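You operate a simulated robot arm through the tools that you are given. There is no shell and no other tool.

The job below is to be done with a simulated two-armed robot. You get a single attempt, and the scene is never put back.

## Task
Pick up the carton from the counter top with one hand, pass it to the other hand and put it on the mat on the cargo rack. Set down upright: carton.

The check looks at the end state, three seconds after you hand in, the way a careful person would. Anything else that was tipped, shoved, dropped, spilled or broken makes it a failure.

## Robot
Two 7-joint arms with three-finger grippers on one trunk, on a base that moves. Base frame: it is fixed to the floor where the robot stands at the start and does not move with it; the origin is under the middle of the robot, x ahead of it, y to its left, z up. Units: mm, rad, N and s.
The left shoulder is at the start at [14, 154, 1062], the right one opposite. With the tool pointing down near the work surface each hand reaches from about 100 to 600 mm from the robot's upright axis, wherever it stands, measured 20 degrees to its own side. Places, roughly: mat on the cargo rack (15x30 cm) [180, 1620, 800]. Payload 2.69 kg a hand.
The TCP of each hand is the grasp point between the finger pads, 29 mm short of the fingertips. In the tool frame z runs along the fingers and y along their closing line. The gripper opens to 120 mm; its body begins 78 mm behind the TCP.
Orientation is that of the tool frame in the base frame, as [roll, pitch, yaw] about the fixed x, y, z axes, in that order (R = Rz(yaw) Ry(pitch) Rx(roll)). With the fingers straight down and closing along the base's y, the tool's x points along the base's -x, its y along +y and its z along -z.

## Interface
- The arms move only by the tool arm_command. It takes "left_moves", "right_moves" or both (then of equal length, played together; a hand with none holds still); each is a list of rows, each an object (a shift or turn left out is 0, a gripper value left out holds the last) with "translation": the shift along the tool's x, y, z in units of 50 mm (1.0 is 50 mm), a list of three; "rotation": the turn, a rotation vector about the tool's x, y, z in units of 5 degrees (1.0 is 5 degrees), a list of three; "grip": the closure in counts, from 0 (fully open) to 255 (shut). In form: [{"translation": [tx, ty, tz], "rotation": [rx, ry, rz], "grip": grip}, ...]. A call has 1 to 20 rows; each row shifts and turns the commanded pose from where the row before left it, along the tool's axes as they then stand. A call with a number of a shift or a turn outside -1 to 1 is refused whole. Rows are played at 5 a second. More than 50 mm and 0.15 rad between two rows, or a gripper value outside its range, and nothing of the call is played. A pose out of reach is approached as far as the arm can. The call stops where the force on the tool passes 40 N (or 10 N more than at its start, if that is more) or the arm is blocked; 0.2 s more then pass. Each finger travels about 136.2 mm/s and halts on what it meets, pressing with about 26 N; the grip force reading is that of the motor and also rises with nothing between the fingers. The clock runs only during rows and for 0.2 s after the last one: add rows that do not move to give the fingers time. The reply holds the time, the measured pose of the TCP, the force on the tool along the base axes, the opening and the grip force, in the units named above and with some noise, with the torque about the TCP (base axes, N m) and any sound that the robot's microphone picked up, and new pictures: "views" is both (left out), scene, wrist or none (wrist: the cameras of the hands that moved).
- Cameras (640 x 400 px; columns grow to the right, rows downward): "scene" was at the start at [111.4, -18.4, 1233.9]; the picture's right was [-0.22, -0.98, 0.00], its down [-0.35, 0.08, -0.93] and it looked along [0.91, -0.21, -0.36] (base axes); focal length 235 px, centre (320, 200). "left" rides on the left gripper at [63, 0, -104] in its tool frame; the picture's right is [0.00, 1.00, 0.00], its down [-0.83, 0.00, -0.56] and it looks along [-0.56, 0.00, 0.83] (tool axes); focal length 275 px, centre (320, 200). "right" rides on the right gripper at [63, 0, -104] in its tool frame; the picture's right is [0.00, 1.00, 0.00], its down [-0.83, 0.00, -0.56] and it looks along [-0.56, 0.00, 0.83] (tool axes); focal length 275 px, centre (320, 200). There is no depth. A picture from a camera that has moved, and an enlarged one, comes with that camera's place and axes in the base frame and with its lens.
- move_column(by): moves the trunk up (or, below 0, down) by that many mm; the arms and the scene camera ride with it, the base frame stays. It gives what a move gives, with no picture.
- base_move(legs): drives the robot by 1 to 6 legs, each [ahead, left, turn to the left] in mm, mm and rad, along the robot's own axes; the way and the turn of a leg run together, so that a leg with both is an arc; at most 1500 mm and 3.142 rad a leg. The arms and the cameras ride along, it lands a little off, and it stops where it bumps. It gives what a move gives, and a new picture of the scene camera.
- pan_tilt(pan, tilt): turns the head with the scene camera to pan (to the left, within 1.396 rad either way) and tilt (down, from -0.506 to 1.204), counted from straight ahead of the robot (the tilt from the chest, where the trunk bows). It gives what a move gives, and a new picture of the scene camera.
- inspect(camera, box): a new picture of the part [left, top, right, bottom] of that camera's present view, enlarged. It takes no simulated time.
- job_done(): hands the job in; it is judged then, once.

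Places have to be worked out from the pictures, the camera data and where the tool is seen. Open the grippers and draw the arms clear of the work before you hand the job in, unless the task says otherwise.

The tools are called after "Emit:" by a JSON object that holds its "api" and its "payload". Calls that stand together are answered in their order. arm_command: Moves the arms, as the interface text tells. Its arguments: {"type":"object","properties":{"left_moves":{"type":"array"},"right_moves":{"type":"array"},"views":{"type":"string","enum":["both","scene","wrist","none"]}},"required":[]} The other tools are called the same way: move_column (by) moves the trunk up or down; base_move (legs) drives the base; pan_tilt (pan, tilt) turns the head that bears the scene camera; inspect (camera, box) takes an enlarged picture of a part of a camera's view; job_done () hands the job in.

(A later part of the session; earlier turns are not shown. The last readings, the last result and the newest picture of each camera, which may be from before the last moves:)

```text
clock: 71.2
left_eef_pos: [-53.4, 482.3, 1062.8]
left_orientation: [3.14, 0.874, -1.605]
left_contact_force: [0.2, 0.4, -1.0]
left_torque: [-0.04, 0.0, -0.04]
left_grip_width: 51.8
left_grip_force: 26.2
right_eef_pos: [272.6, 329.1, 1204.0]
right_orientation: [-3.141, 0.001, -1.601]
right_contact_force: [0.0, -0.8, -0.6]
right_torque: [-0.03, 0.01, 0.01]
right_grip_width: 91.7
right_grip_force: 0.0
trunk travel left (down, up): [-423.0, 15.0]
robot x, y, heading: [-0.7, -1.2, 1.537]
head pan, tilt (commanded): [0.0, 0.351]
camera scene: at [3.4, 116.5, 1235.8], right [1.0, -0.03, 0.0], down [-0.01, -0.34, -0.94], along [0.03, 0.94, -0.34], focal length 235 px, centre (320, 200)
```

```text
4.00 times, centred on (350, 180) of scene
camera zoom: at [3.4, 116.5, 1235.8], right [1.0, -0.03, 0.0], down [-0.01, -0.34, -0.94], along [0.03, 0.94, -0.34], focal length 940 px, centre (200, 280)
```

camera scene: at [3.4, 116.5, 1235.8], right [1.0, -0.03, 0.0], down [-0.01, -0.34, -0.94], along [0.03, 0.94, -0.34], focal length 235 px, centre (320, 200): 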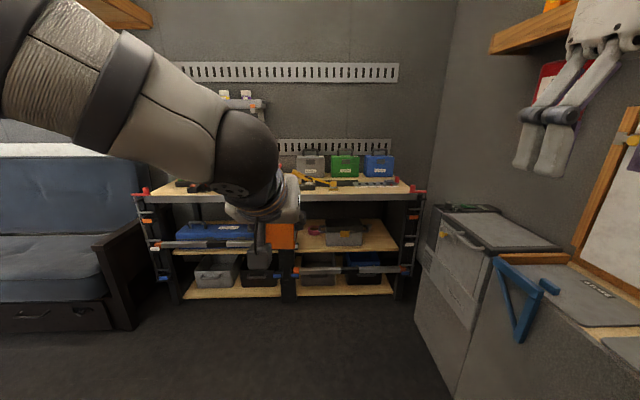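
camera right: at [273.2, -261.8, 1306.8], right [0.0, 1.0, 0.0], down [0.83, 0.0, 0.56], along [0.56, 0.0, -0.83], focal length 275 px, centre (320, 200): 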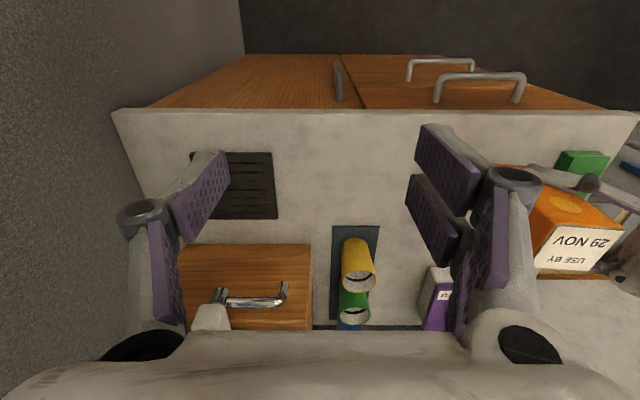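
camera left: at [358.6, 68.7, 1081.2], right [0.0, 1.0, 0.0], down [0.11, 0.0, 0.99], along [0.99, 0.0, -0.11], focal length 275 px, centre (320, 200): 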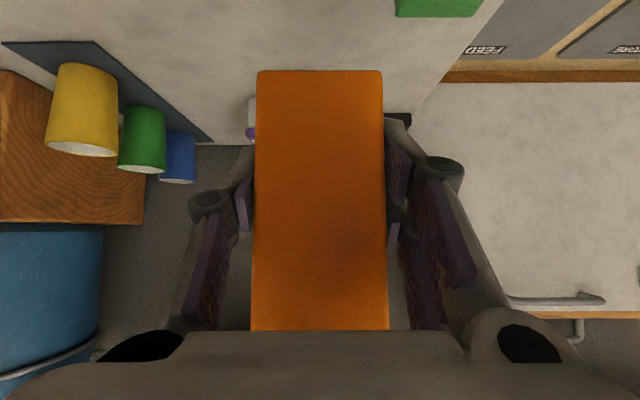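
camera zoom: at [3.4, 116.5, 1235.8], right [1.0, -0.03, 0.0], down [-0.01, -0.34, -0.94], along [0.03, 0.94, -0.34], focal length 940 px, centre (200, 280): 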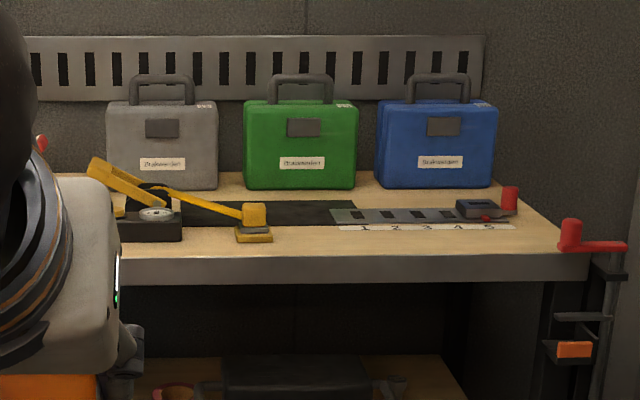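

The mat is the dark strip in front of the grey and green cases. A yellow ratchet strap lies by its left front (its buckle near x 130, y 1503) and a gauge strip by its right end, so I aim for about x 190. I drive ahead part of the way.

Emit:
{"api": "base_move", "payload": {"legs": [[300, 0, 0.03], [350, 0, 0]]}}

Emit:
{"api": "inspect", "payload": {"camera": "left", "box": [0, 0, 640, 400]}}

```text
clock: 75.1
left_eef_pos: [-62.0, 1124.4, 1063.0]
left_orientation: [3.139, 0.875, -1.578]
left_contact_force: [0.0, -0.1, -0.6]
left_torque: [-0.04, -0.01, -0.02]
left_grip_width: 51.7
left_grip_force: 25.8
right_eef_pos: [267.9, 978.5, 1203.7]
right_orientation: [-3.141, 0.0, -1.578]
right_contact_force: [-0.9, 0.5, -0.8]
right_torque: [-0.02, -0.01, -0.01]
right_grip_width: 91.9
right_grip_force: 0.0
trunk travel left (down, up): [-423.0, 15.0]
robot x, y, heading: [3.6, 641.9, 1.565]
head pan, tilt (commanded): [0.0, 0.351]
camera scene: at [4.3, 759.8, 1235.8], right [1.0, -0.01, 0.0], down [0.0, -0.34, -0.94], along [0.01, 0.94, -0.34], focal length 235 px, centre (320, 200)
```

scene: 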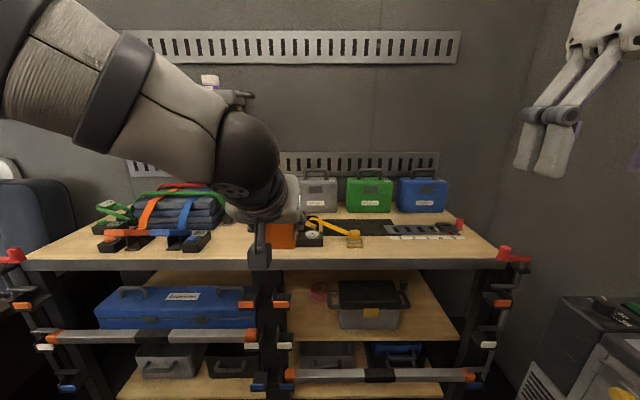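

```text
1.00 times, centred on (320, 200) of left (not enlarged: the box is as wide or as high as the picture)
camera zoom: at [-64.6, 1003.5, 1081.2], right [-1.0, 0.01, 0.0], down [0.01, 0.11, 0.99], along [0.01, 0.99, -0.11], focal length 275 px, centre (320, 200)
```

zoom: 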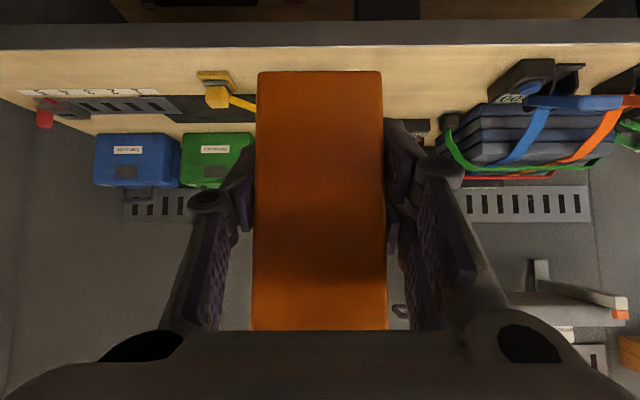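

The carton rode along unchanged. I look at the mat from here in detail.

Emit:
{"api": "inspect", "payload": {"camera": "scene", "box": [280, 160, 480, 280]}}

```text
3.20 times, centred on (380, 220) of scene
camera zoom: at [4.3, 759.8, 1235.8], right [1.0, -0.01, 0.0], down [0.0, -0.34, -0.94], along [0.01, 0.94, -0.34], focal length 752 px, centre (128, 136)
```

zoom: 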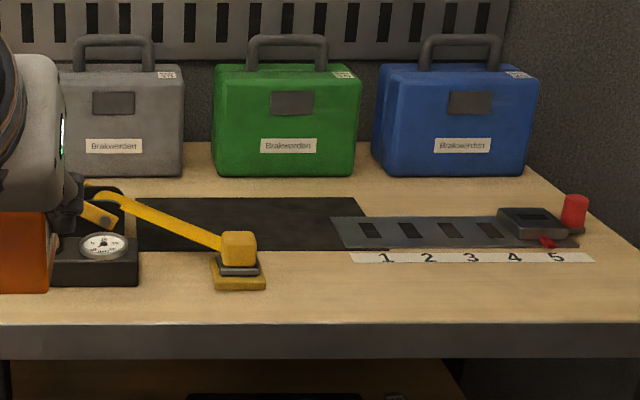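

The mat spans about x 24 to 321 and y 1555 to 1705; the yellow buckle reaches x 161, y 1510 and z 861, and the gauge starts at x 275. A carton place near [212, 1640] keeps the hand clear of both. I drive ahead and to the right, stopping short.

Emit:
{"api": "base_move", "payload": {"legs": [[200, -140, 0], [200, -138, 0]]}}

Emit:
{"api": "inspect", "payload": {"camera": "scene", "box": [160, 140, 460, 330]}}

Emit:
{"api": "inspect", "payload": {"camera": "right", "box": [0, 0, 640, 400]}}

Emit:
{"api": "inspect", "payload": {"camera": "left", "box": [0, 0, 640, 400]}}

```text
clock: 78.3
left_eef_pos: [218.3, 1522.3, 1062.6]
left_orientation: [3.14, 0.875, -1.578]
left_contact_force: [0.2, 0.3, -0.2]
left_torque: [-0.07, -0.03, -0.02]
left_grip_width: 51.8
left_grip_force: 26.0
right_eef_pos: [547.4, 1378.2, 1203.6]
right_orientation: [3.14, 0.001, -1.576]
right_contact_force: [0.6, 0.5, 0.1]
right_torque: [-0.01, 0.04, 0.01]
right_grip_width: 91.8
right_grip_force: 0.0
trunk travel left (down, up): [-423.0, 15.0]
robot x, y, heading: [281.5, 1041.3, 1.562]
head pan, tilt (commanded): [0.0, 0.351]
camera scene: at [284.2, 1158.5, 1235.8], right [1.0, -0.01, 0.0], down [0.0, -0.34, -0.94], along [0.01, 0.94, -0.34], focal length 235 px, centre (320, 200)
```

scene: 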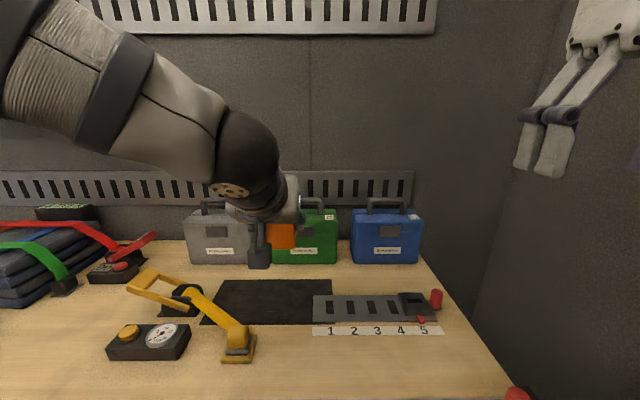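

```text
2.11 times, centred on (310, 235) of scene
camera zoom: at [284.2, 1158.5, 1235.8], right [1.0, -0.01, 0.0], down [0.0, -0.34, -0.94], along [0.01, 0.94, -0.34], focal length 495 px, centre (341, 126)
```

zoom: 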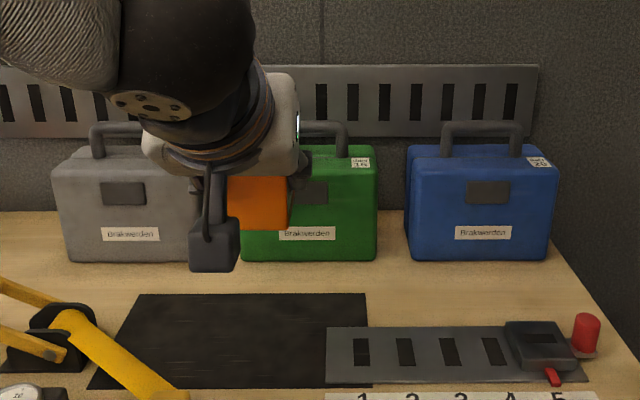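

```text
1.00 times, centred on (320, 200) of right (not enlarged: the box is as wide or as high as the picture)
camera zoom: at [545.7, 1313.7, 1306.8], right [-1.0, 0.0, 0.0], down [0.0, 0.83, 0.56], along [0.0, 0.56, -0.83], focal length 275 px, centre (320, 200)
```

zoom: 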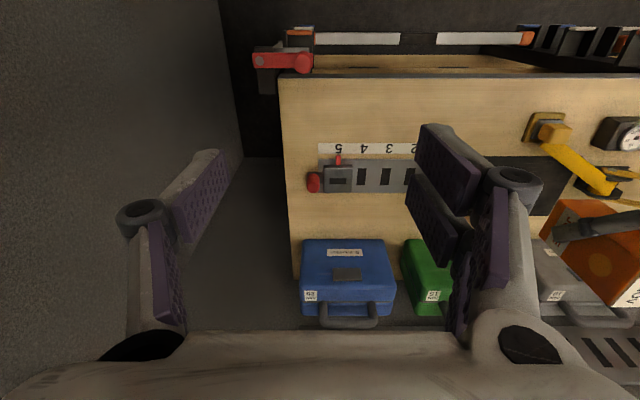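

```text
1.00 times, centred on (320, 200) of left (not enlarged: the box is as wide or as high as the picture)
camera zoom: at [215.5, 1402.2, 1081.2], right [-1.0, 0.01, 0.0], down [0.01, 0.11, 0.99], along [0.01, 0.99, -0.11], focal length 275 px, centre (320, 200)
```

zoom: 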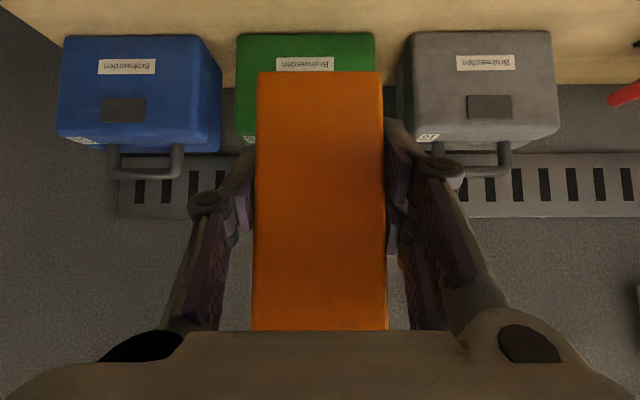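

The mat is well in view: x 20 to 323, y 1554 to 1706. The carton is now over x 218, so I reach straight ahead about 100 mm in slow 5 mm rows to come over y 1640.

Emit:
{"api": "arm_command", "payload": {"left_moves": [{"translation": [-0.033, 0, 0.039]}, {"translation": [-0.065, 0.003, 0.0774]}, {"translation": [-0.065, 0.003, 0.0774]}, {"translation": [-0.065, 0.003, 0.0774]}, {"translation": [-0.065, 0.003, 0.0774]}, {"translation": [-0.065, 0.003, 0.0774]}, {"translation": [-0.065, 0.003, 0.0774]}, {"translation": [-0.065, 0.003, 0.0774]}, {"translation": [-0.065, 0.003, 0.0774]}, {"translation": [-0.065, 0.003, 0.0774]}, {"translation": [-0.065, 0.003, 0.0774]}, {"translation": [-0.065, 0.003, 0.0774]}, {"translation": [-0.065, 0.003, 0.0774]}, {"translation": [-0.065, 0.003, 0.0774]}, {"translation": [-0.065, 0.003, 0.0774]}, {"translation": [-0.065, 0.003, 0.0774]}, {"translation": [-0.065, 0.003, 0.0774]}, {"translation": [-0.065, 0.003, 0.0774]}, {"translation": [-0.065, 0.003, 0.0774]}, {"translation": [-0.065, 0.003, 0.0774]}], "views": "both"}}

```text
clock: 82.5
left_eef_pos: [216.9, 1620.6, 1062.7]
left_orientation: [3.14, 0.875, -1.58]
left_contact_force: [0.4, 1.3, 0.6]
left_torque: [-0.09, -0.04, 0.0]
left_grip_width: 51.3
left_grip_force: 26.6
right_eef_pos: [547.4, 1376.5, 1203.7]
right_orientation: [-3.141, -0.001, -1.577]
right_contact_force: [0.4, -0.3, 0.4]
right_torque: [0.0, 0.01, 0.03]
right_grip_width: 91.9
right_grip_force: 0.0
trunk travel left (down, up): [-423.0, 15.0]
robot x, y, heading: [284.1, 1043.0, 1.565]
head pan, tilt (commanded): [0.0, 0.351]
camera scene: at [283.8, 1158.3, 1235.8], right [1.0, -0.01, 0.0], down [0.0, -0.34, -0.94], along [0.01, 0.94, -0.34], focal length 235 px, centre (320, 200)
camera left: at [214.0, 1500.8, 1081.2], right [-1.0, 0.01, 0.0], down [0.01, 0.11, 0.99], along [0.01, 0.99, -0.11], focal length 275 px, centre (320, 200)
```

scene: 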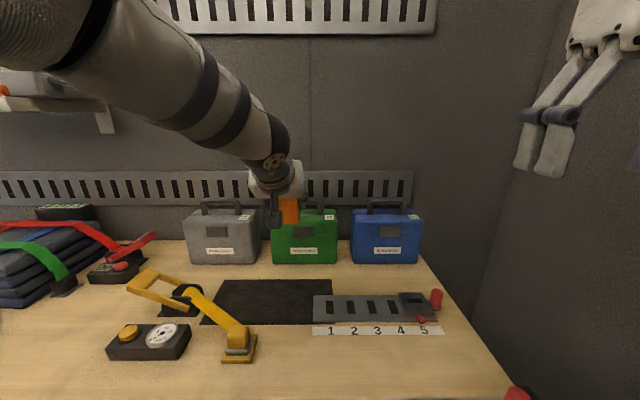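
left: 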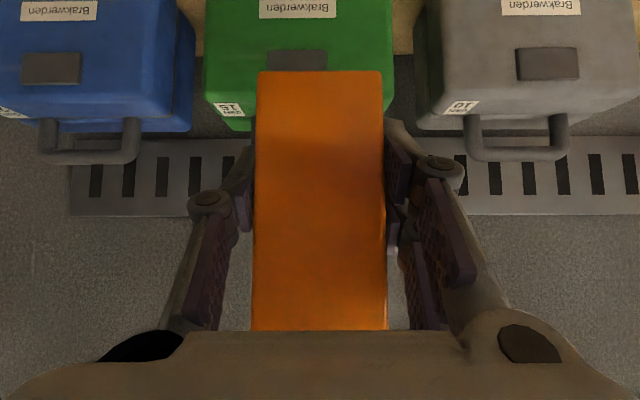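

The carton is over [217, 1637], grip unchanged. I lower the trunk by 60 mm first and check.

Emit:
{"api": "move_column", "payload": {"by": -60}}

Emit:
{"api": "inspect", "payload": {"camera": "left", "box": [0, 0, 640, 400]}}

Emit:
{"api": "inspect", "payload": {"camera": "scene", "box": [0, 0, 640, 400]}}

```text
clock: 83.5
left_eef_pos: [215.0, 1620.2, 1002.4]
left_orientation: [3.14, 0.876, -1.579]
left_contact_force: [-0.3, 0.6, 0.3]
left_torque: [-0.04, -0.01, -0.03]
left_grip_width: 51.7
left_grip_force: 26.0
right_eef_pos: [546.4, 1430.3, 1067.7]
right_orientation: [3.14, -0.206, -1.577]
right_contact_force: [-0.2, 0.5, 0.4]
right_torque: [0.05, 0.01, 0.02]
right_grip_width: 92.1
right_grip_force: 0.0
trunk travel left (down, up): [-363.0, 75.0]
robot x, y, heading: [284.2, 1044.7, 1.559]
head pan, tilt (commanded): [0.0, 0.351]
```

```text
1.00 times, centred on (320, 200) of left (not enlarged: the box is as wide or as high as the picture)
camera zoom: at [213.8, 1499.9, 1021.2], right [-1.0, 0.01, 0.0], down [0.0, 0.1, 0.99], along [0.01, 0.99, -0.11], focal length 275 px, centre (320, 200)
```

zoom: 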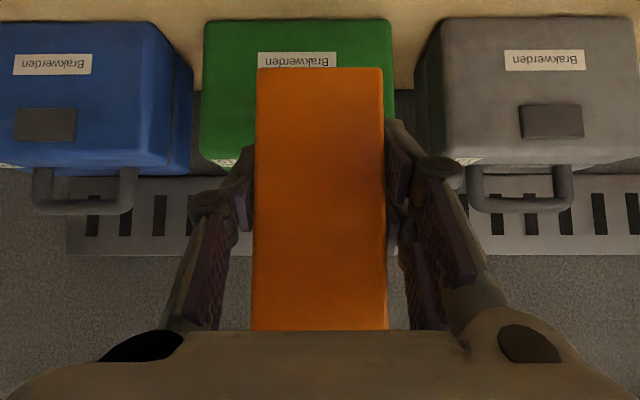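

```text
1.00 times, centred on (320, 200) of scene (not enlarged: the box is as wide or as high as the picture)
camera zoom: at [284.0, 1207.3, 1164.8], right [1.0, -0.01, 0.0], down [0.0, -0.34, -0.94], along [0.01, 0.94, -0.34], focal length 235 px, centre (320, 200)
```

zoom: 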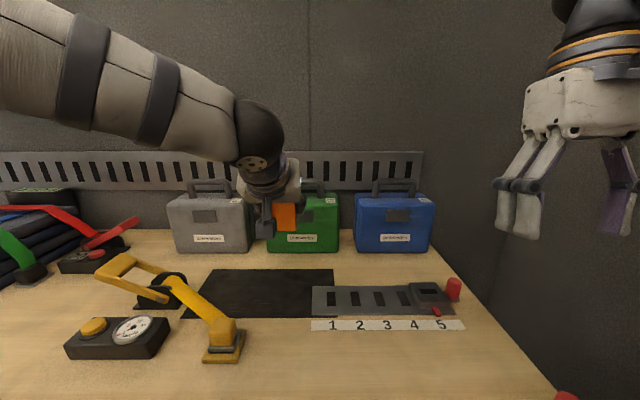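

The trunk also bowed forward and let the right hand sink, so I use no more column; the left hand kept its pose and the carton sits unchanged. I lower the rest with the left arm in 5 mm rows, first 80 mm.

Emit:
{"api": "arm_command", "payload": {"left_moves": [{"translation": [0.038, 0, 0.032]}, {"translation": [0.0766, 0, 0.0643]}, {"translation": [0.0766, 0, 0.0643]}, {"translation": [0.0766, 0, 0.0643]}, {"translation": [0.0766, 0, 0.0643]}, {"translation": [0.0766, 0, 0.0643]}, {"translation": [0.0766, 0, 0.0643]}, {"translation": [0.0766, 0, 0.0643]}, {"translation": [0.0766, 0, 0.0643]}, {"translation": [0.0766, 0, 0.0643]}, {"translation": [0.0766, 0, 0.0643]}, {"translation": [0.0766, 0, 0.0643]}, {"translation": [0.0766, 0, 0.0643]}, {"translation": [0.0766, 0, 0.0643]}, {"translation": [0.0766, 0, 0.0643]}, {"translation": [0.0766, 0, 0.0643]}, {"translation": [0.038, 0, 0.032]}, {}], "views": "both"}}

```text
clock: 87.3
left_eef_pos: [216.8, 1622.2, 922.1]
left_orientation: [3.141, 0.875, -1.58]
left_contact_force: [-0.4, 0.3, -0.2]
left_torque: [-0.07, 0.02, 0.0]
left_grip_width: 51.7
left_grip_force: 26.2
right_eef_pos: [546.1, 1431.5, 1065.6]
right_orientation: [3.139, -0.206, -1.576]
right_contact_force: [-0.7, 0.4, 0.1]
right_torque: [-0.02, 0.0, 0.01]
right_grip_width: 91.7
right_grip_force: 0.2
trunk travel left (down, up): [-363.0, 75.0]
robot x, y, heading: [283.0, 1042.4, 1.565]
head pan, tilt (commanded): [0.0, 0.351]
camera scene: at [284.2, 1207.6, 1164.7], right [1.0, -0.01, 0.0], down [0.0, -0.34, -0.94], along [0.01, 0.94, -0.34], focal length 235 px, centre (320, 200)
camera left: at [213.8, 1501.2, 941.7], right [-1.0, 0.01, 0.0], down [0.01, 0.11, 0.99], along [0.01, 0.99, -0.11], focal length 275 px, centre (320, 200)
```

scene: 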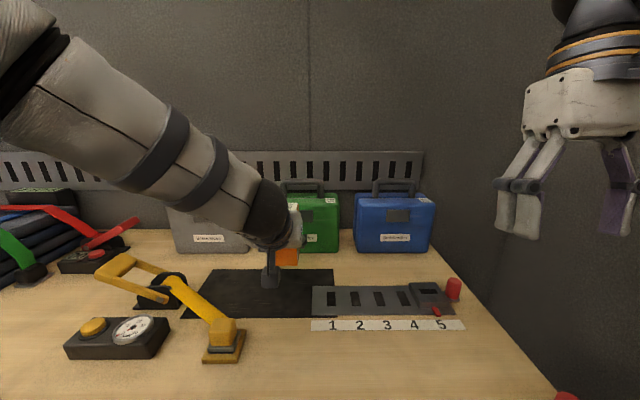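
left: 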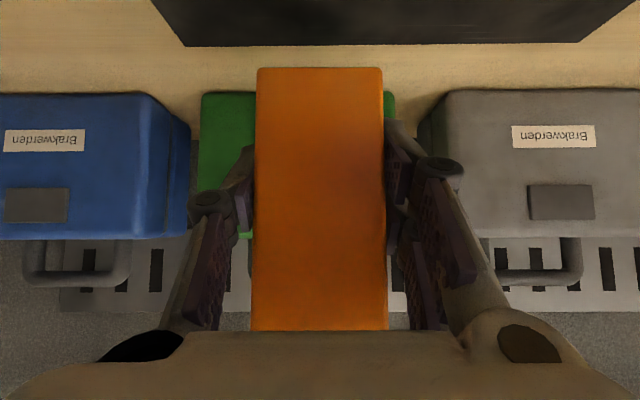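

All is clear; the carton's bottom now reads about z 875. I lower another 55 mm.

Emit:
{"api": "arm_command", "payload": {"left_moves": [{"translation": [0.038, 0, 0.032]}, {"translation": [0.0766, 0, 0.0643]}, {"translation": [0.0766, 0, 0.0643]}, {"translation": [0.0766, 0, 0.0643]}, {"translation": [0.0766, 0, 0.0643]}, {"translation": [0.0766, 0, 0.0643]}, {"translation": [0.0766, 0, 0.0643]}, {"translation": [0.0766, 0, 0.0643]}, {"translation": [0.0766, 0, 0.0643]}, {"translation": [0.0766, 0, 0.0643]}, {"translation": [0.0766, 0, 0.0643]}, {"translation": [0.038, 0, 0.032]}, {}], "views": "both"}}

Emit:
{"api": "inspect", "payload": {"camera": "scene", "box": [170, 180, 410, 370]}}

Emit:
{"api": "inspect", "payload": {"camera": "right", "box": [0, 0, 640, 400]}}

```text
clock: 90.1
left_eef_pos: [217.3, 1621.4, 867.6]
left_orientation: [3.14, 0.875, -1.58]
left_contact_force: [-0.4, 0.3, 0.3]
left_torque: [-0.06, -0.02, 0.0]
left_grip_width: 51.9
left_grip_force: 25.8
right_eef_pos: [546.3, 1431.7, 1066.0]
right_orientation: [3.138, -0.204, -1.575]
right_contact_force: [-0.3, 0.0, 0.6]
right_torque: [-0.02, -0.03, 0.0]
right_grip_width: 92.1
right_grip_force: 0.1
trunk travel left (down, up): [-363.0, 75.0]
robot x, y, heading: [284.9, 1041.0, 1.566]
head pan, tilt (commanded): [0.0, 0.351]
camera scene: at [284.2, 1207.6, 1164.7], right [1.0, -0.01, 0.0], down [0.0, -0.34, -0.94], along [0.01, 0.94, -0.34], focal length 235 px, centre (320, 200)
camera left: at [213.8, 1500.0, 886.2], right [-1.0, 0.01, 0.0], down [0.01, 0.11, 0.99], along [0.01, 0.99, -0.11], focal length 275 px, centre (320, 200)
```

scene: 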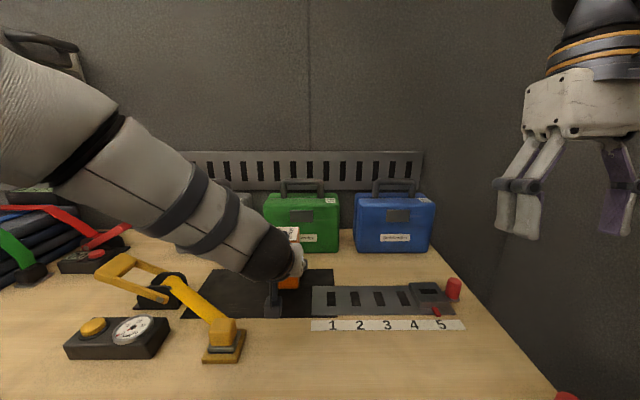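
left: 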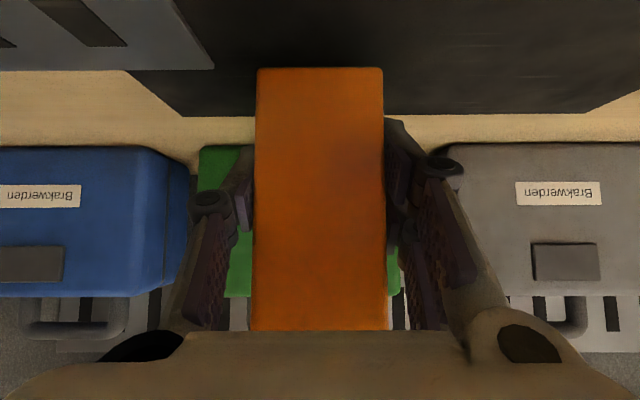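

```text
2.11 times, centred on (290, 275) of scene
camera zoom: at [284.2, 1207.6, 1164.7], right [1.0, -0.01, 0.0], down [0.0, -0.34, -0.94], along [0.01, 0.94, -0.34], focal length 495 px, centre (383, 42)
```

zoom: 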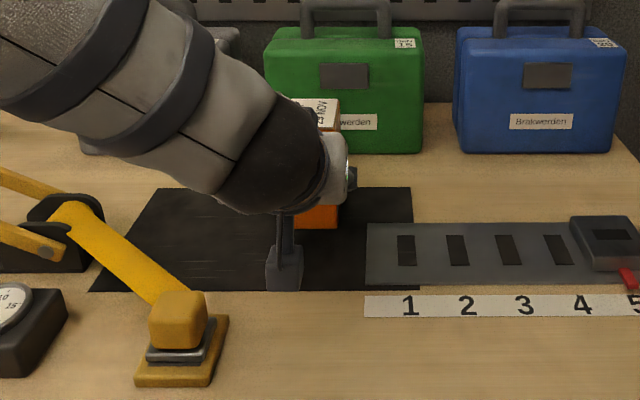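

```text
1.00 times, centred on (320, 200) of right (not enlarged: the box is as wide or as high as the picture)
camera zoom: at [545.6, 1389.9, 1179.0], right [-1.0, 0.0, 0.0], down [0.0, 0.93, 0.37], along [0.0, 0.37, -0.93], focal length 275 px, centre (320, 200)
```

zoom: 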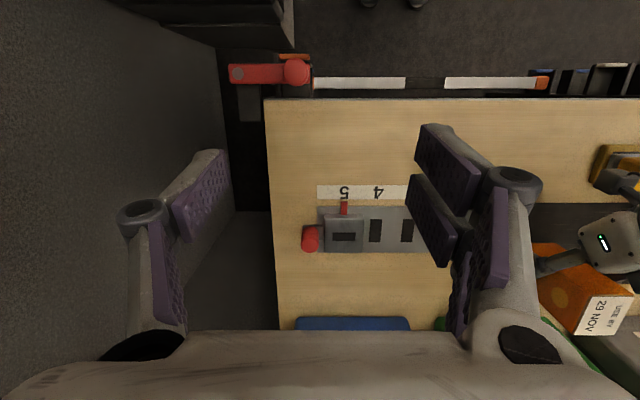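

Everything is clear: the hand passes right of the yellow buckle, and the carton hangs about 20 mm over the mat. I lower 10 mm in 2.5 mm rows.

Emit:
{"api": "arm_command", "payload": {"left_moves": [{"translation": [0.0383, 0, 0.03215]}, {"translation": [0.0383, 0, 0.03215]}, {"translation": [0.0383, 0, 0.03215]}, {"translation": [0.0383, 0, 0.03215]}, {}], "views": "wrist"}}

Emit:
{"api": "inspect", "payload": {"camera": "right", "box": [480, 180, 640, 360]}}

```text
clock: 91.3
left_eef_pos: [215.4, 1620.7, 857.1]
left_orientation: [3.14, 0.873, -1.579]
left_contact_force: [0.1, 0.2, 0.1]
left_torque: [-0.05, -0.03, -0.01]
left_grip_width: 51.9
left_grip_force: 25.8
right_eef_pos: [546.4, 1430.1, 1066.1]
right_orientation: [3.139, -0.205, -1.577]
right_contact_force: [-0.8, 1.3, 0.0]
right_torque: [0.0, -0.02, 0.01]
right_grip_width: 91.9
right_grip_force: 0.1
trunk travel left (down, up): [-363.0, 75.0]
robot x, y, heading: [283.0, 1041.4, 1.569]
head pan, tilt (commanded): [0.0, 0.351]
camera left: at [212.8, 1500.2, 875.7], right [-1.0, 0.01, 0.0], down [0.01, 0.11, 0.99], along [0.01, 0.99, -0.11], focal length 275 px, centre (320, 200)
```

left: 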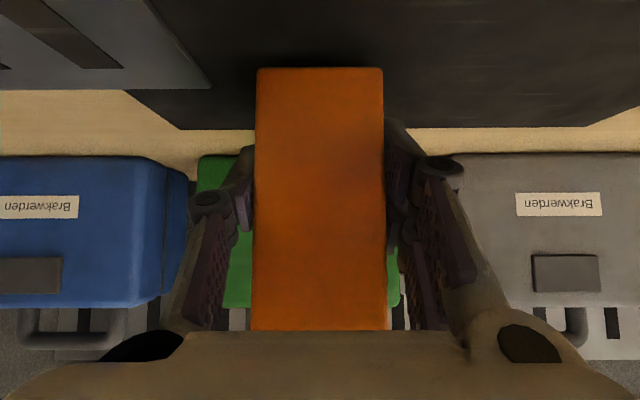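

```text
2.22 times, centred on (560, 270) of right
camera zoom: at [545.6, 1389.9, 1179.0], right [-1.0, 0.0, 0.0], down [0.0, 0.93, 0.37], along [0.0, 0.37, -0.93], focal length 612 px, centre (-213, 44)
```

zoom: 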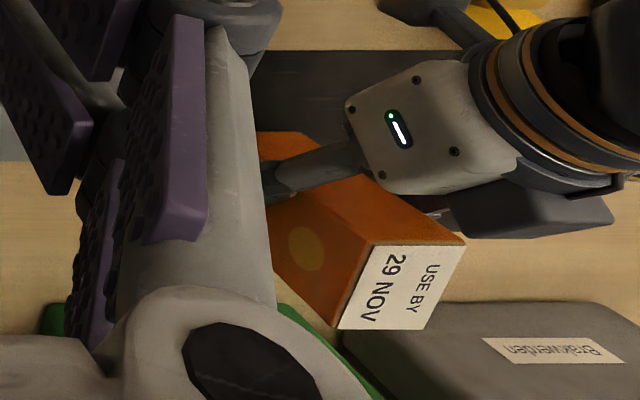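

No contact yet at TCP 857. I go on in 2 mm rows and watch for a rise in the upward force.

Emit:
{"api": "arm_command", "payload": {"left_moves": [{"translation": [0.0306, 0, 0.0257]}, {"translation": [0.0306, 0, 0.0257]}, {}], "views": "none"}}

Emit:
{"api": "arm_command", "payload": {"left_moves": [{"translation": [0.0306, 0, 0.0257]}, {}], "views": "none"}}

Emit:
{"api": "arm_command", "payload": {"left_moves": [{"translation": [0.0306, 0, 0.0257]}, {}], "views": "wrist"}}

```text
clock: 92.1
left_eef_pos: [215.5, 1620.9, 855.2]
left_orientation: [-3.141, 0.874, -1.578]
left_contact_force: [0.1, -0.6, -0.6]
left_torque: [-0.03, -0.01, -0.04]
left_grip_width: 51.8
left_grip_force: 26.0
right_eef_pos: [547.0, 1430.9, 1065.0]
right_orientation: [-3.141, -0.207, -1.576]
right_contact_force: [0.4, 0.4, 0.7]
right_torque: [0.0, 0.0, 0.0]
right_grip_width: 91.4
right_grip_force: 0.0
trunk travel left (down, up): [-363.0, 75.0]
robot x, y, heading: [288.1, 1041.0, 1.565]
head pan, tilt (commanded): [0.0, 0.351]
```

```text
clock: 92.7
left_eef_pos: [215.6, 1621.6, 852.3]
left_orientation: [3.14, 0.874, -1.58]
left_contact_force: [-0.3, 0.1, 0.6]
left_torque: [-0.05, -0.03, -0.01]
left_grip_width: 51.6
left_grip_force: 25.7
right_eef_pos: [546.2, 1431.1, 1065.0]
right_orientation: [3.14, -0.207, -1.578]
right_contact_force: [0.4, 0.5, -0.2]
right_torque: [0.0, -0.02, -0.06]
right_grip_width: 91.9
right_grip_force: 0.0
trunk travel left (down, up): [-363.0, 75.0]
robot x, y, heading: [283.9, 1040.7, 1.56]
head pan, tilt (commanded): [0.0, 0.351]
```

```text
clock: 93.3
left_eef_pos: [216.8, 1621.4, 850.9]
left_orientation: [3.14, 0.875, -1.58]
left_contact_force: [-0.2, -0.1, -0.2]
left_torque: [-0.01, -0.01, -0.03]
left_grip_width: 52.0
left_grip_force: 26.2
right_eef_pos: [546.5, 1431.3, 1064.6]
right_orientation: [3.139, -0.207, -1.576]
right_contact_force: [0.7, 0.1, 0.3]
right_torque: [-0.01, 0.03, 0.01]
right_grip_width: 91.8
right_grip_force: 0.0
trunk travel left (down, up): [-363.0, 75.0]
robot x, y, heading: [282.8, 1042.1, 1.561]
head pan, tilt (commanded): [0.0, 0.351]
camera left: at [213.5, 1501.2, 869.4], right [-1.0, 0.01, 0.0], down [0.01, 0.11, 0.99], along [0.01, 0.99, -0.11], focal length 275 px, centre (320, 200)
```

left: 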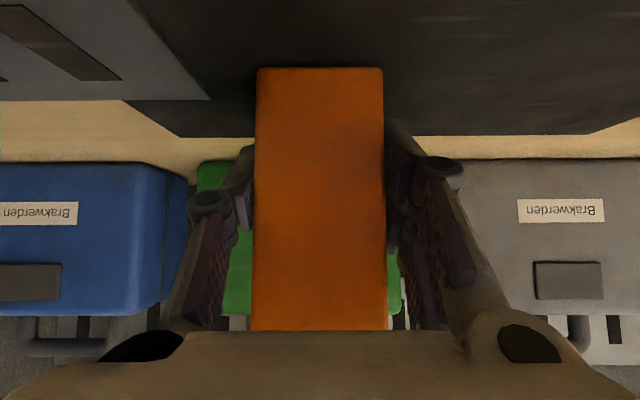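

Still no contact force at TCP 851; the gap looks like a few mm. I keep going in 1.5 mm rows.

Emit:
{"api": "arm_command", "payload": {"left_moves": [{"translation": [0.023, 0, 0.0193]}, {}], "views": "none"}}

Emit:
{"api": "arm_command", "payload": {"left_moves": [{"translation": [0.023, 0, 0.0193]}, {}], "views": "none"}}

Emit:
{"api": "inspect", "payload": {"camera": "left", "box": [200, 20, 440, 160]}}

```text
clock: 93.9
left_eef_pos: [216.9, 1622.1, 849.1]
left_orientation: [3.14, 0.874, -1.579]
left_contact_force: [0.2, 0.0, -0.4]
left_torque: [-0.03, 0.0, 0.0]
left_grip_width: 51.9
left_grip_force: 26.4
right_eef_pos: [546.5, 1430.8, 1064.9]
right_orientation: [3.141, -0.205, -1.576]
right_contact_force: [-0.2, -0.7, -0.3]
right_torque: [-0.03, 0.03, -0.01]
right_grip_width: 91.7
right_grip_force: 0.1
trunk travel left (down, up): [-363.0, 75.0]
robot x, y, heading: [281.0, 1042.1, 1.565]
head pan, tilt (commanded): [0.0, 0.351]
```

```text
clock: 94.5
left_eef_pos: [216.0, 1622.1, 848.8]
left_orientation: [3.142, 0.876, -1.577]
left_contact_force: [-0.6, 1.2, 0.8]
left_torque: [0.24, -0.11, 0.07]
left_grip_width: 51.6
left_grip_force: 26.4
right_eef_pos: [546.8, 1430.3, 1065.7]
right_orientation: [3.139, -0.205, -1.577]
right_contact_force: [0.2, 0.5, 0.1]
right_torque: [-0.04, 0.0, 0.0]
right_grip_width: 91.6
right_grip_force: 0.0
trunk travel left (down, up): [-363.0, 75.0]
robot x, y, heading: [283.8, 1040.8, 1.558]
head pan, tilt (commanded): [0.0, 0.351]
```

```text
2.67 times, centred on (320, 90) of left
camera zoom: at [213.4, 1500.9, 866.7], right [-1.0, 0.01, 0.0], down [0.01, 0.11, 0.99], along [0.01, 0.99, -0.11], focal length 734 px, centre (320, 493)
```

zoom: 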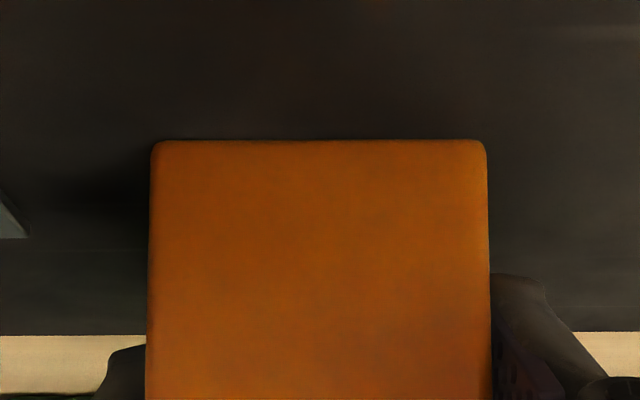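

The torque jumped to 0.24 N m, so the carton's far bottom edge is just touching. I lower 1 mm more and read again.

Emit:
{"api": "arm_command", "payload": {"left_moves": [{"translation": [0.0153, 0, 0.0129]}, {}], "views": "none"}}

Emit:
{"api": "arm_command", "payload": {"left_moves": [{"translation": [0.0153, 0, 0.0129]}, {}], "views": "both"}}

Emit:
{"api": "inspect", "payload": {"camera": "right", "box": [480, 180, 640, 360]}}

```text
clock: 95.1
left_eef_pos: [215.6, 1621.3, 848.2]
left_orientation: [3.141, 0.877, -1.578]
left_contact_force: [-2.0, 1.9, 8.3]
left_torque: [0.61, -0.25, 0.14]
left_grip_width: 51.9
left_grip_force: 25.9
right_eef_pos: [546.5, 1430.1, 1065.1]
right_orientation: [3.141, -0.206, -1.577]
right_contact_force: [-0.3, -0.2, 0.7]
right_torque: [0.0, -0.05, 0.0]
right_grip_width: 91.8
right_grip_force: 0.1
trunk travel left (down, up): [-363.0, 75.0]
robot x, y, heading: [283.0, 1042.2, 1.567]
head pan, tilt (commanded): [0.0, 0.351]
```

```text
clock: 95.7
left_eef_pos: [217.2, 1620.9, 849.3]
left_orientation: [3.141, 0.881, -1.577]
left_contact_force: [-6.4, 3.5, 21.5]
left_torque: [0.24, 0.01, 0.12]
left_grip_width: 51.4
left_grip_force: 26.0
right_eef_pos: [546.5, 1429.1, 1066.3]
right_orientation: [3.139, -0.205, -1.576]
right_contact_force: [0.3, 0.2, -0.2]
right_torque: [-0.01, 0.01, 0.0]
right_grip_width: 91.8
right_grip_force: 0.1
trunk travel left (down, up): [-363.0, 75.0]
robot x, y, heading: [280.8, 1043.2, 1.56]
head pan, tilt (commanded): [0.0, 0.351]
camera scene: at [283.9, 1206.1, 1165.2], right [1.0, -0.01, 0.0], down [0.0, -0.34, -0.94], along [0.01, 0.94, -0.34], focal length 235 px, centre (320, 200)
camera left: at [213.6, 1500.5, 865.7], right [-1.0, 0.01, 0.0], down [0.01, 0.1, 0.99], along [0.01, 0.99, -0.1], focal length 275 px, centre (320, 200)
```

scene: 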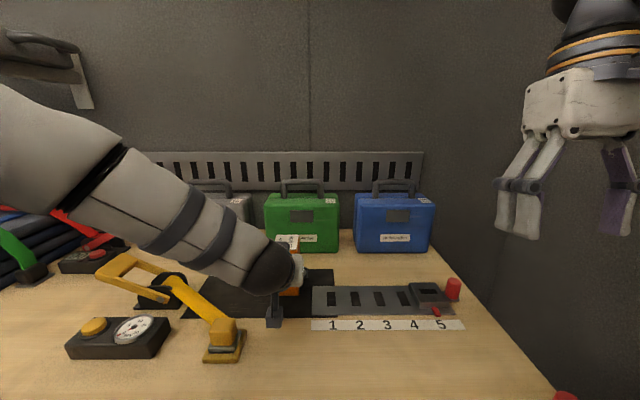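
left: 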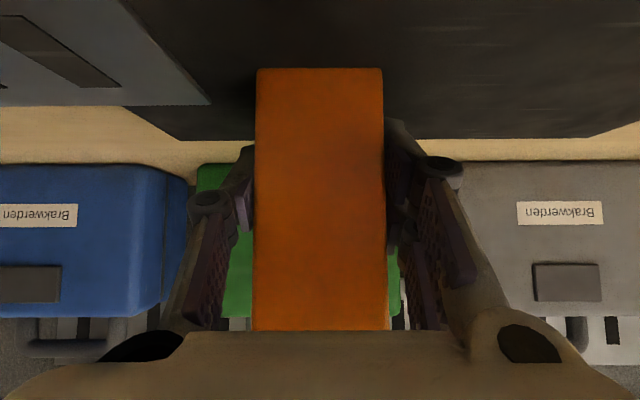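

```text
2.22 times, centred on (560, 270) of right
camera zoom: at [545.2, 1388.3, 1179.9], right [-1.0, 0.0, 0.0], down [0.0, 0.93, 0.38], along [0.0, 0.38, -0.93], focal length 612 px, centre (-213, 44)
```

zoom: 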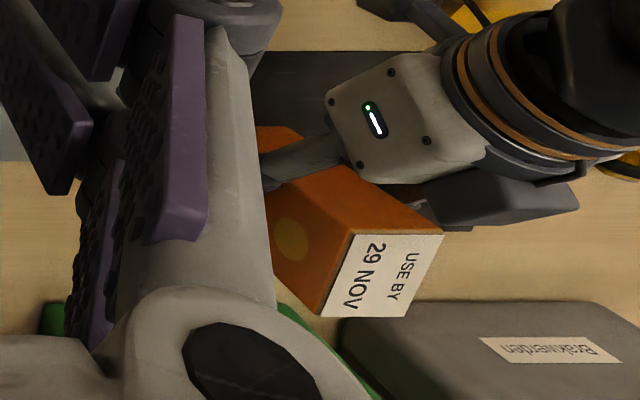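

The carton now sits flush: 21 N upward with the torque evened out. I ease off about 1.3 mm and then open the left gripper in small stages.

Emit:
{"api": "arm_command", "payload": {"left_moves": [{"translation": [-0.02, 0, -0.0167]}, {}], "views": "none"}}

Emit:
{"api": "arm_command", "payload": {"left_moves": [{"grip": 142}, {}, {"grip": 135}, {}, {"grip": 125}, {}, {"grip": 112}, {}, {}], "views": "both"}}

Emit:
{"api": "inspect", "payload": {"camera": "right", "box": [480, 180, 640, 360]}}

```text
clock: 96.3
left_eef_pos: [216.4, 1621.0, 847.4]
left_orientation: [3.141, 0.878, -1.58]
left_contact_force: [-4.2, 8.1, 22.7]
left_torque: [0.66, -0.04, 0.2]
left_grip_width: 51.8
left_grip_force: 26.6
right_eef_pos: [546.4, 1429.7, 1066.4]
right_orientation: [3.139, -0.208, -1.575]
right_contact_force: [-0.6, 0.5, -1.1]
right_torque: [0.01, 0.02, -0.01]
right_grip_width: 91.6
right_grip_force: 0.1
trunk travel left (down, up): [-363.0, 75.0]
robot x, y, heading: [284.8, 1044.1, 1.563]
head pan, tilt (commanded): [0.0, 0.351]
```

```text
clock: 98.3
left_eef_pos: [216.3, 1620.8, 845.5]
left_orientation: [-3.141, 0.874, -1.579]
left_contact_force: [-0.1, -0.5, 0.0]
left_torque: [-0.01, -0.02, 0.01]
left_grip_width: 67.4
left_grip_force: 0.0
right_eef_pos: [547.7, 1430.7, 1065.1]
right_orientation: [3.14, -0.204, -1.575]
right_contact_force: [-0.7, 0.9, -0.3]
right_torque: [0.0, 0.0, 0.03]
right_grip_width: 91.9
right_grip_force: 0.1
trunk travel left (down, up): [-363.0, 75.0]
robot x, y, heading: [278.6, 1039.1, 1.567]
head pan, tilt (commanded): [0.0, 0.351]
camera scene: at [284.2, 1207.4, 1164.8], right [1.0, -0.01, 0.0], down [0.0, -0.34, -0.94], along [0.01, 0.94, -0.34], focal length 235 px, centre (320, 200)
camera left: at [213.8, 1500.6, 864.5], right [-1.0, 0.01, 0.0], down [0.01, 0.11, 0.99], along [0.01, 0.99, -0.11], focal length 275 px, centre (320, 200)
```

scene: 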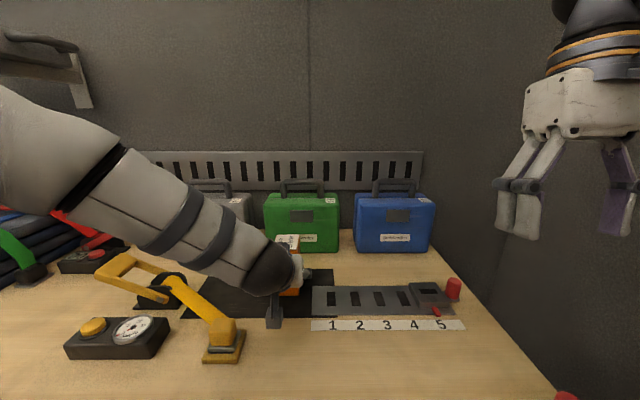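
left: 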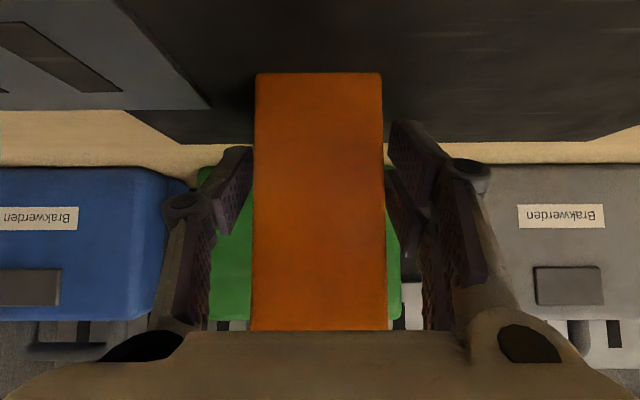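

```text
2.22 times, centred on (560, 270) of right
camera zoom: at [545.6, 1389.7, 1179.0], right [-1.0, 0.0, 0.0], down [0.0, 0.93, 0.37], along [0.0, 0.37, -0.93], focal length 612 px, centre (-213, 44)
```

zoom: 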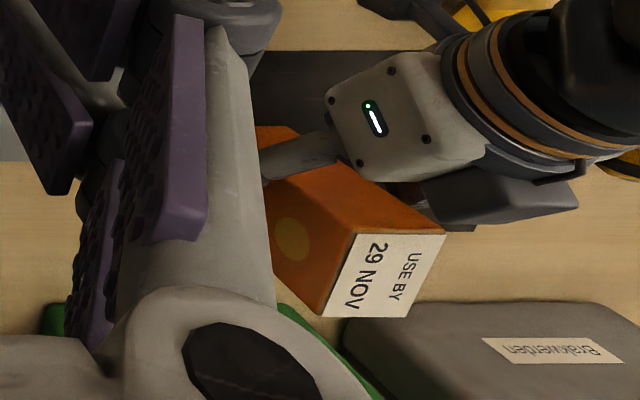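

The left hand is free and the carton stands on the mat. I open a little more and back out slowly along the hand's own axis.

Emit:
{"api": "arm_command", "payload": {"left_moves": [{"grip": 102}, {}, {"translation": [0, 0, -0.1]}, {"translation": [0, 0, -0.2]}, {"translation": [0, 0, -0.2]}, {"translation": [0, 0, -0.2]}, {}], "views": "both"}}

Emit:
{"api": "inspect", "payload": {"camera": "right", "box": [480, 180, 640, 360]}}

```text
clock: 99.9
left_eef_pos: [216.9, 1594.5, 866.8]
left_orientation: [3.139, 0.876, -1.58]
left_contact_force: [-0.8, 0.4, -0.7]
left_torque: [-0.01, 0.02, -0.05]
left_grip_width: 71.9
left_grip_force: 0.2
right_eef_pos: [546.6, 1430.6, 1065.5]
right_orientation: [3.14, -0.206, -1.576]
right_contact_force: [0.1, 0.8, 0.3]
right_torque: [-0.03, -0.02, -0.01]
right_grip_width: 91.8
right_grip_force: 0.1
trunk travel left (down, up): [-363.0, 75.0]
robot x, y, heading: [284.3, 1039.9, 1.567]
head pan, tilt (commanded): [0.0, 0.351]
camera scene: at [284.2, 1207.4, 1164.7], right [1.0, -0.01, 0.0], down [0.0, -0.34, -0.94], along [0.01, 0.94, -0.34], focal length 235 px, centre (320, 200)
camera left: at [214.0, 1473.8, 885.5], right [-1.0, 0.01, 0.0], down [0.01, 0.11, 0.99], along [0.01, 0.99, -0.11], focal length 275 px, centre (320, 200)
```

scene: 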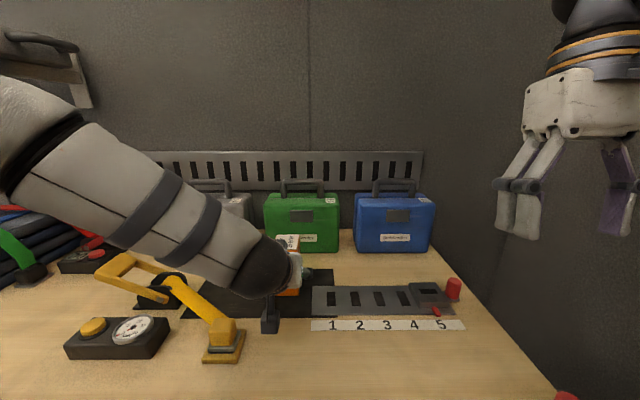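
left: 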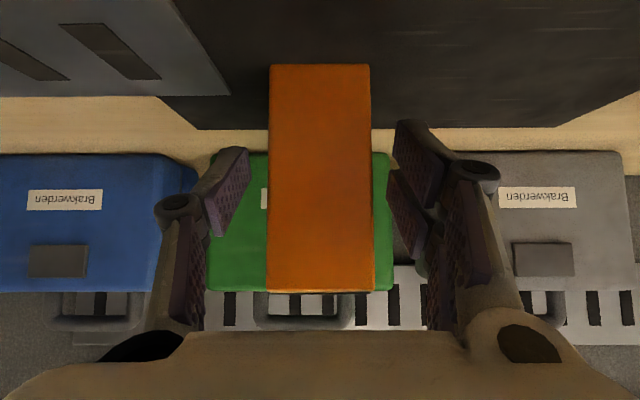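

```text
2.22 times, centred on (560, 270) of right
camera zoom: at [545.6, 1389.7, 1179.0], right [-1.0, 0.0, 0.0], down [0.0, 0.93, 0.37], along [0.0, 0.37, -0.93], focal length 612 px, centre (-213, 44)
```

zoom: 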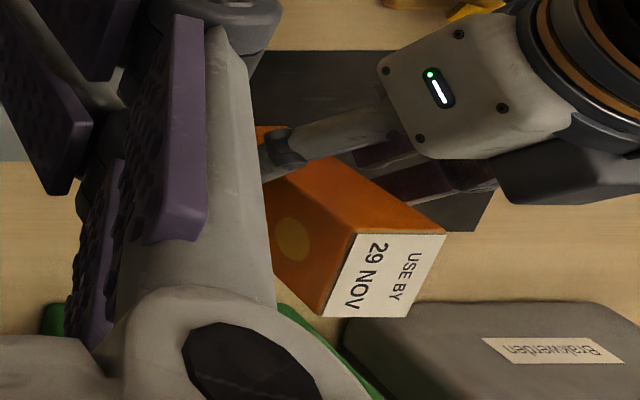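

The carton stays still while the hand leaves. I back out another 130 mm.

Emit:
{"api": "arm_command", "payload": {"left_moves": [{"translation": [0, 0, -0.4]}, {"translation": [0, 0, -0.4]}, {"translation": [0, 0, -0.4]}, {"translation": [0, 0, -0.4]}, {"translation": [0, 0, -0.5]}, {"translation": [0, 0, -0.5]}, {}], "views": "both"}}

```text
clock: 101.5
left_eef_pos: [216.2, 1495.7, 951.4]
left_orientation: [3.14, 0.876, -1.582]
left_contact_force: [0.3, -0.1, 0.0]
left_torque: [-0.02, -0.04, 0.02]
left_grip_width: 72.0
left_grip_force: 0.2
right_eef_pos: [547.8, 1430.6, 1065.3]
right_orientation: [3.139, -0.207, -1.577]
right_contact_force: [-0.6, -0.4, -0.2]
right_torque: [-0.03, 0.0, 0.02]
right_grip_width: 91.7
right_grip_force: 0.0
trunk travel left (down, up): [-363.0, 75.0]
robot x, y, heading: [283.7, 1042.2, 1.56]
head pan, tilt (commanded): [0.0, 0.351]
camera scene: at [284.3, 1207.5, 1164.7], right [1.0, -0.01, 0.0], down [0.0, -0.34, -0.94], along [0.01, 0.94, -0.34], focal length 235 px, centre (320, 200)
camera left: at [213.1, 1375.1, 970.0], right [-1.0, 0.01, 0.0], down [0.01, 0.11, 0.99], along [0.01, 0.99, -0.11], focal length 275 px, centre (320, 200)
```

scene: 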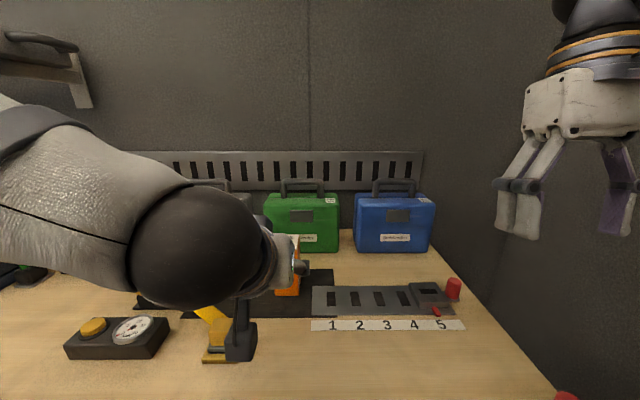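
left: 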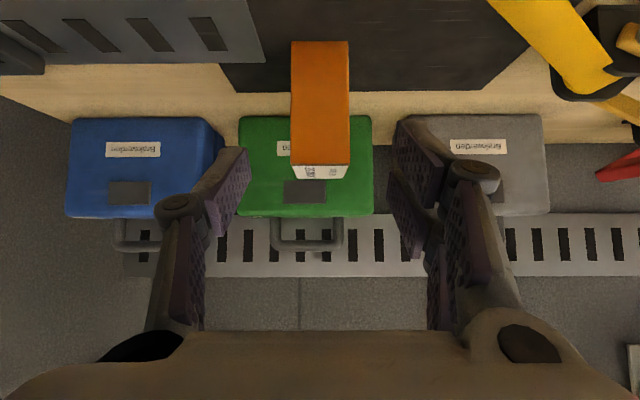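

The carton stands upright on the mat, clear of the gauge and the strap. I raise the left hand straight up and open both grippers fully.

Emit:
{"api": "arm_command", "payload": {"left_moves": [{"translation": [-0.46, 0, -0.386]}, {"translation": [-0.46, 0, -0.386]}, {"translation": [-0.46, 0, -0.386]}, {"translation": [-0.46, 0, -0.386]}, {"grip": 0}, {}, {}], "right_moves": [{}, {}, {}, {}, {"grip": 0}, {}, {}], "views": "both"}}

```text
clock: 103.1
left_eef_pos: [216.1, 1495.9, 1070.7]
left_orientation: [3.141, 0.874, -1.58]
left_contact_force: [0.4, 0.1, -0.1]
left_torque: [0.0, -0.01, 0.0]
left_grip_width: 120.0
left_grip_force: 0.1
right_eef_pos: [546.7, 1430.2, 1065.1]
right_orientation: [-3.141, -0.207, -1.578]
right_contact_force: [0.4, 0.7, 0.5]
right_torque: [-0.01, -0.03, -0.02]
right_grip_width: 120.0
right_grip_force: 0.0
trunk travel left (down, up): [-363.0, 75.0]
robot x, y, heading: [281.3, 1044.3, 1.567]
head pan, tilt (commanded): [0.0, 0.351]
camera scene: at [284.2, 1207.4, 1164.8], right [1.0, -0.01, 0.0], down [0.0, -0.34, -0.94], along [0.01, 0.94, -0.34], focal length 235 px, centre (320, 200)
camera right: at [545.6, 1389.7, 1179.0], right [-1.0, 0.0, 0.0], down [0.0, 0.93, 0.37], along [0.0, 0.37, -0.93], focal length 275 px, centre (320, 200)
camera left: at [212.2, 1376.0, 1089.3], right [-1.0, 0.01, 0.0], down [0.01, 0.11, 0.99], along [0.01, 0.99, -0.11], focal length 275 px, centre (320, 200)
```

scene: 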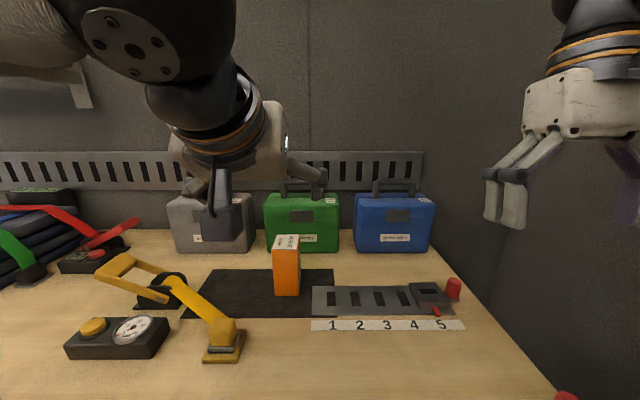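
right: 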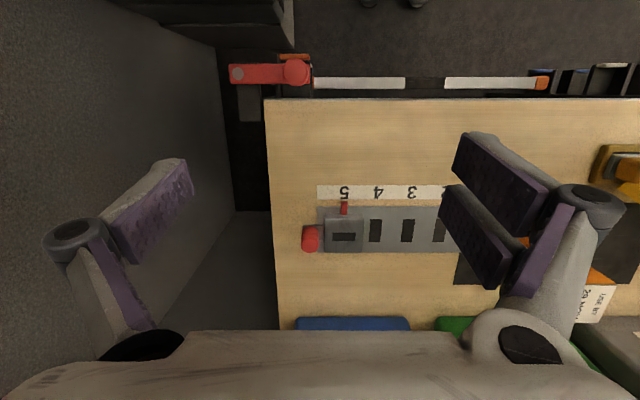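
left: 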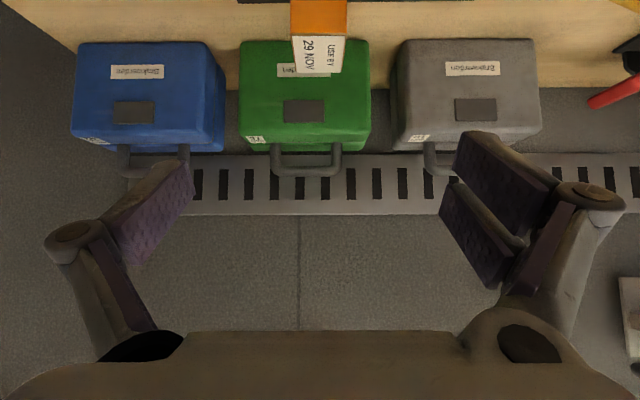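

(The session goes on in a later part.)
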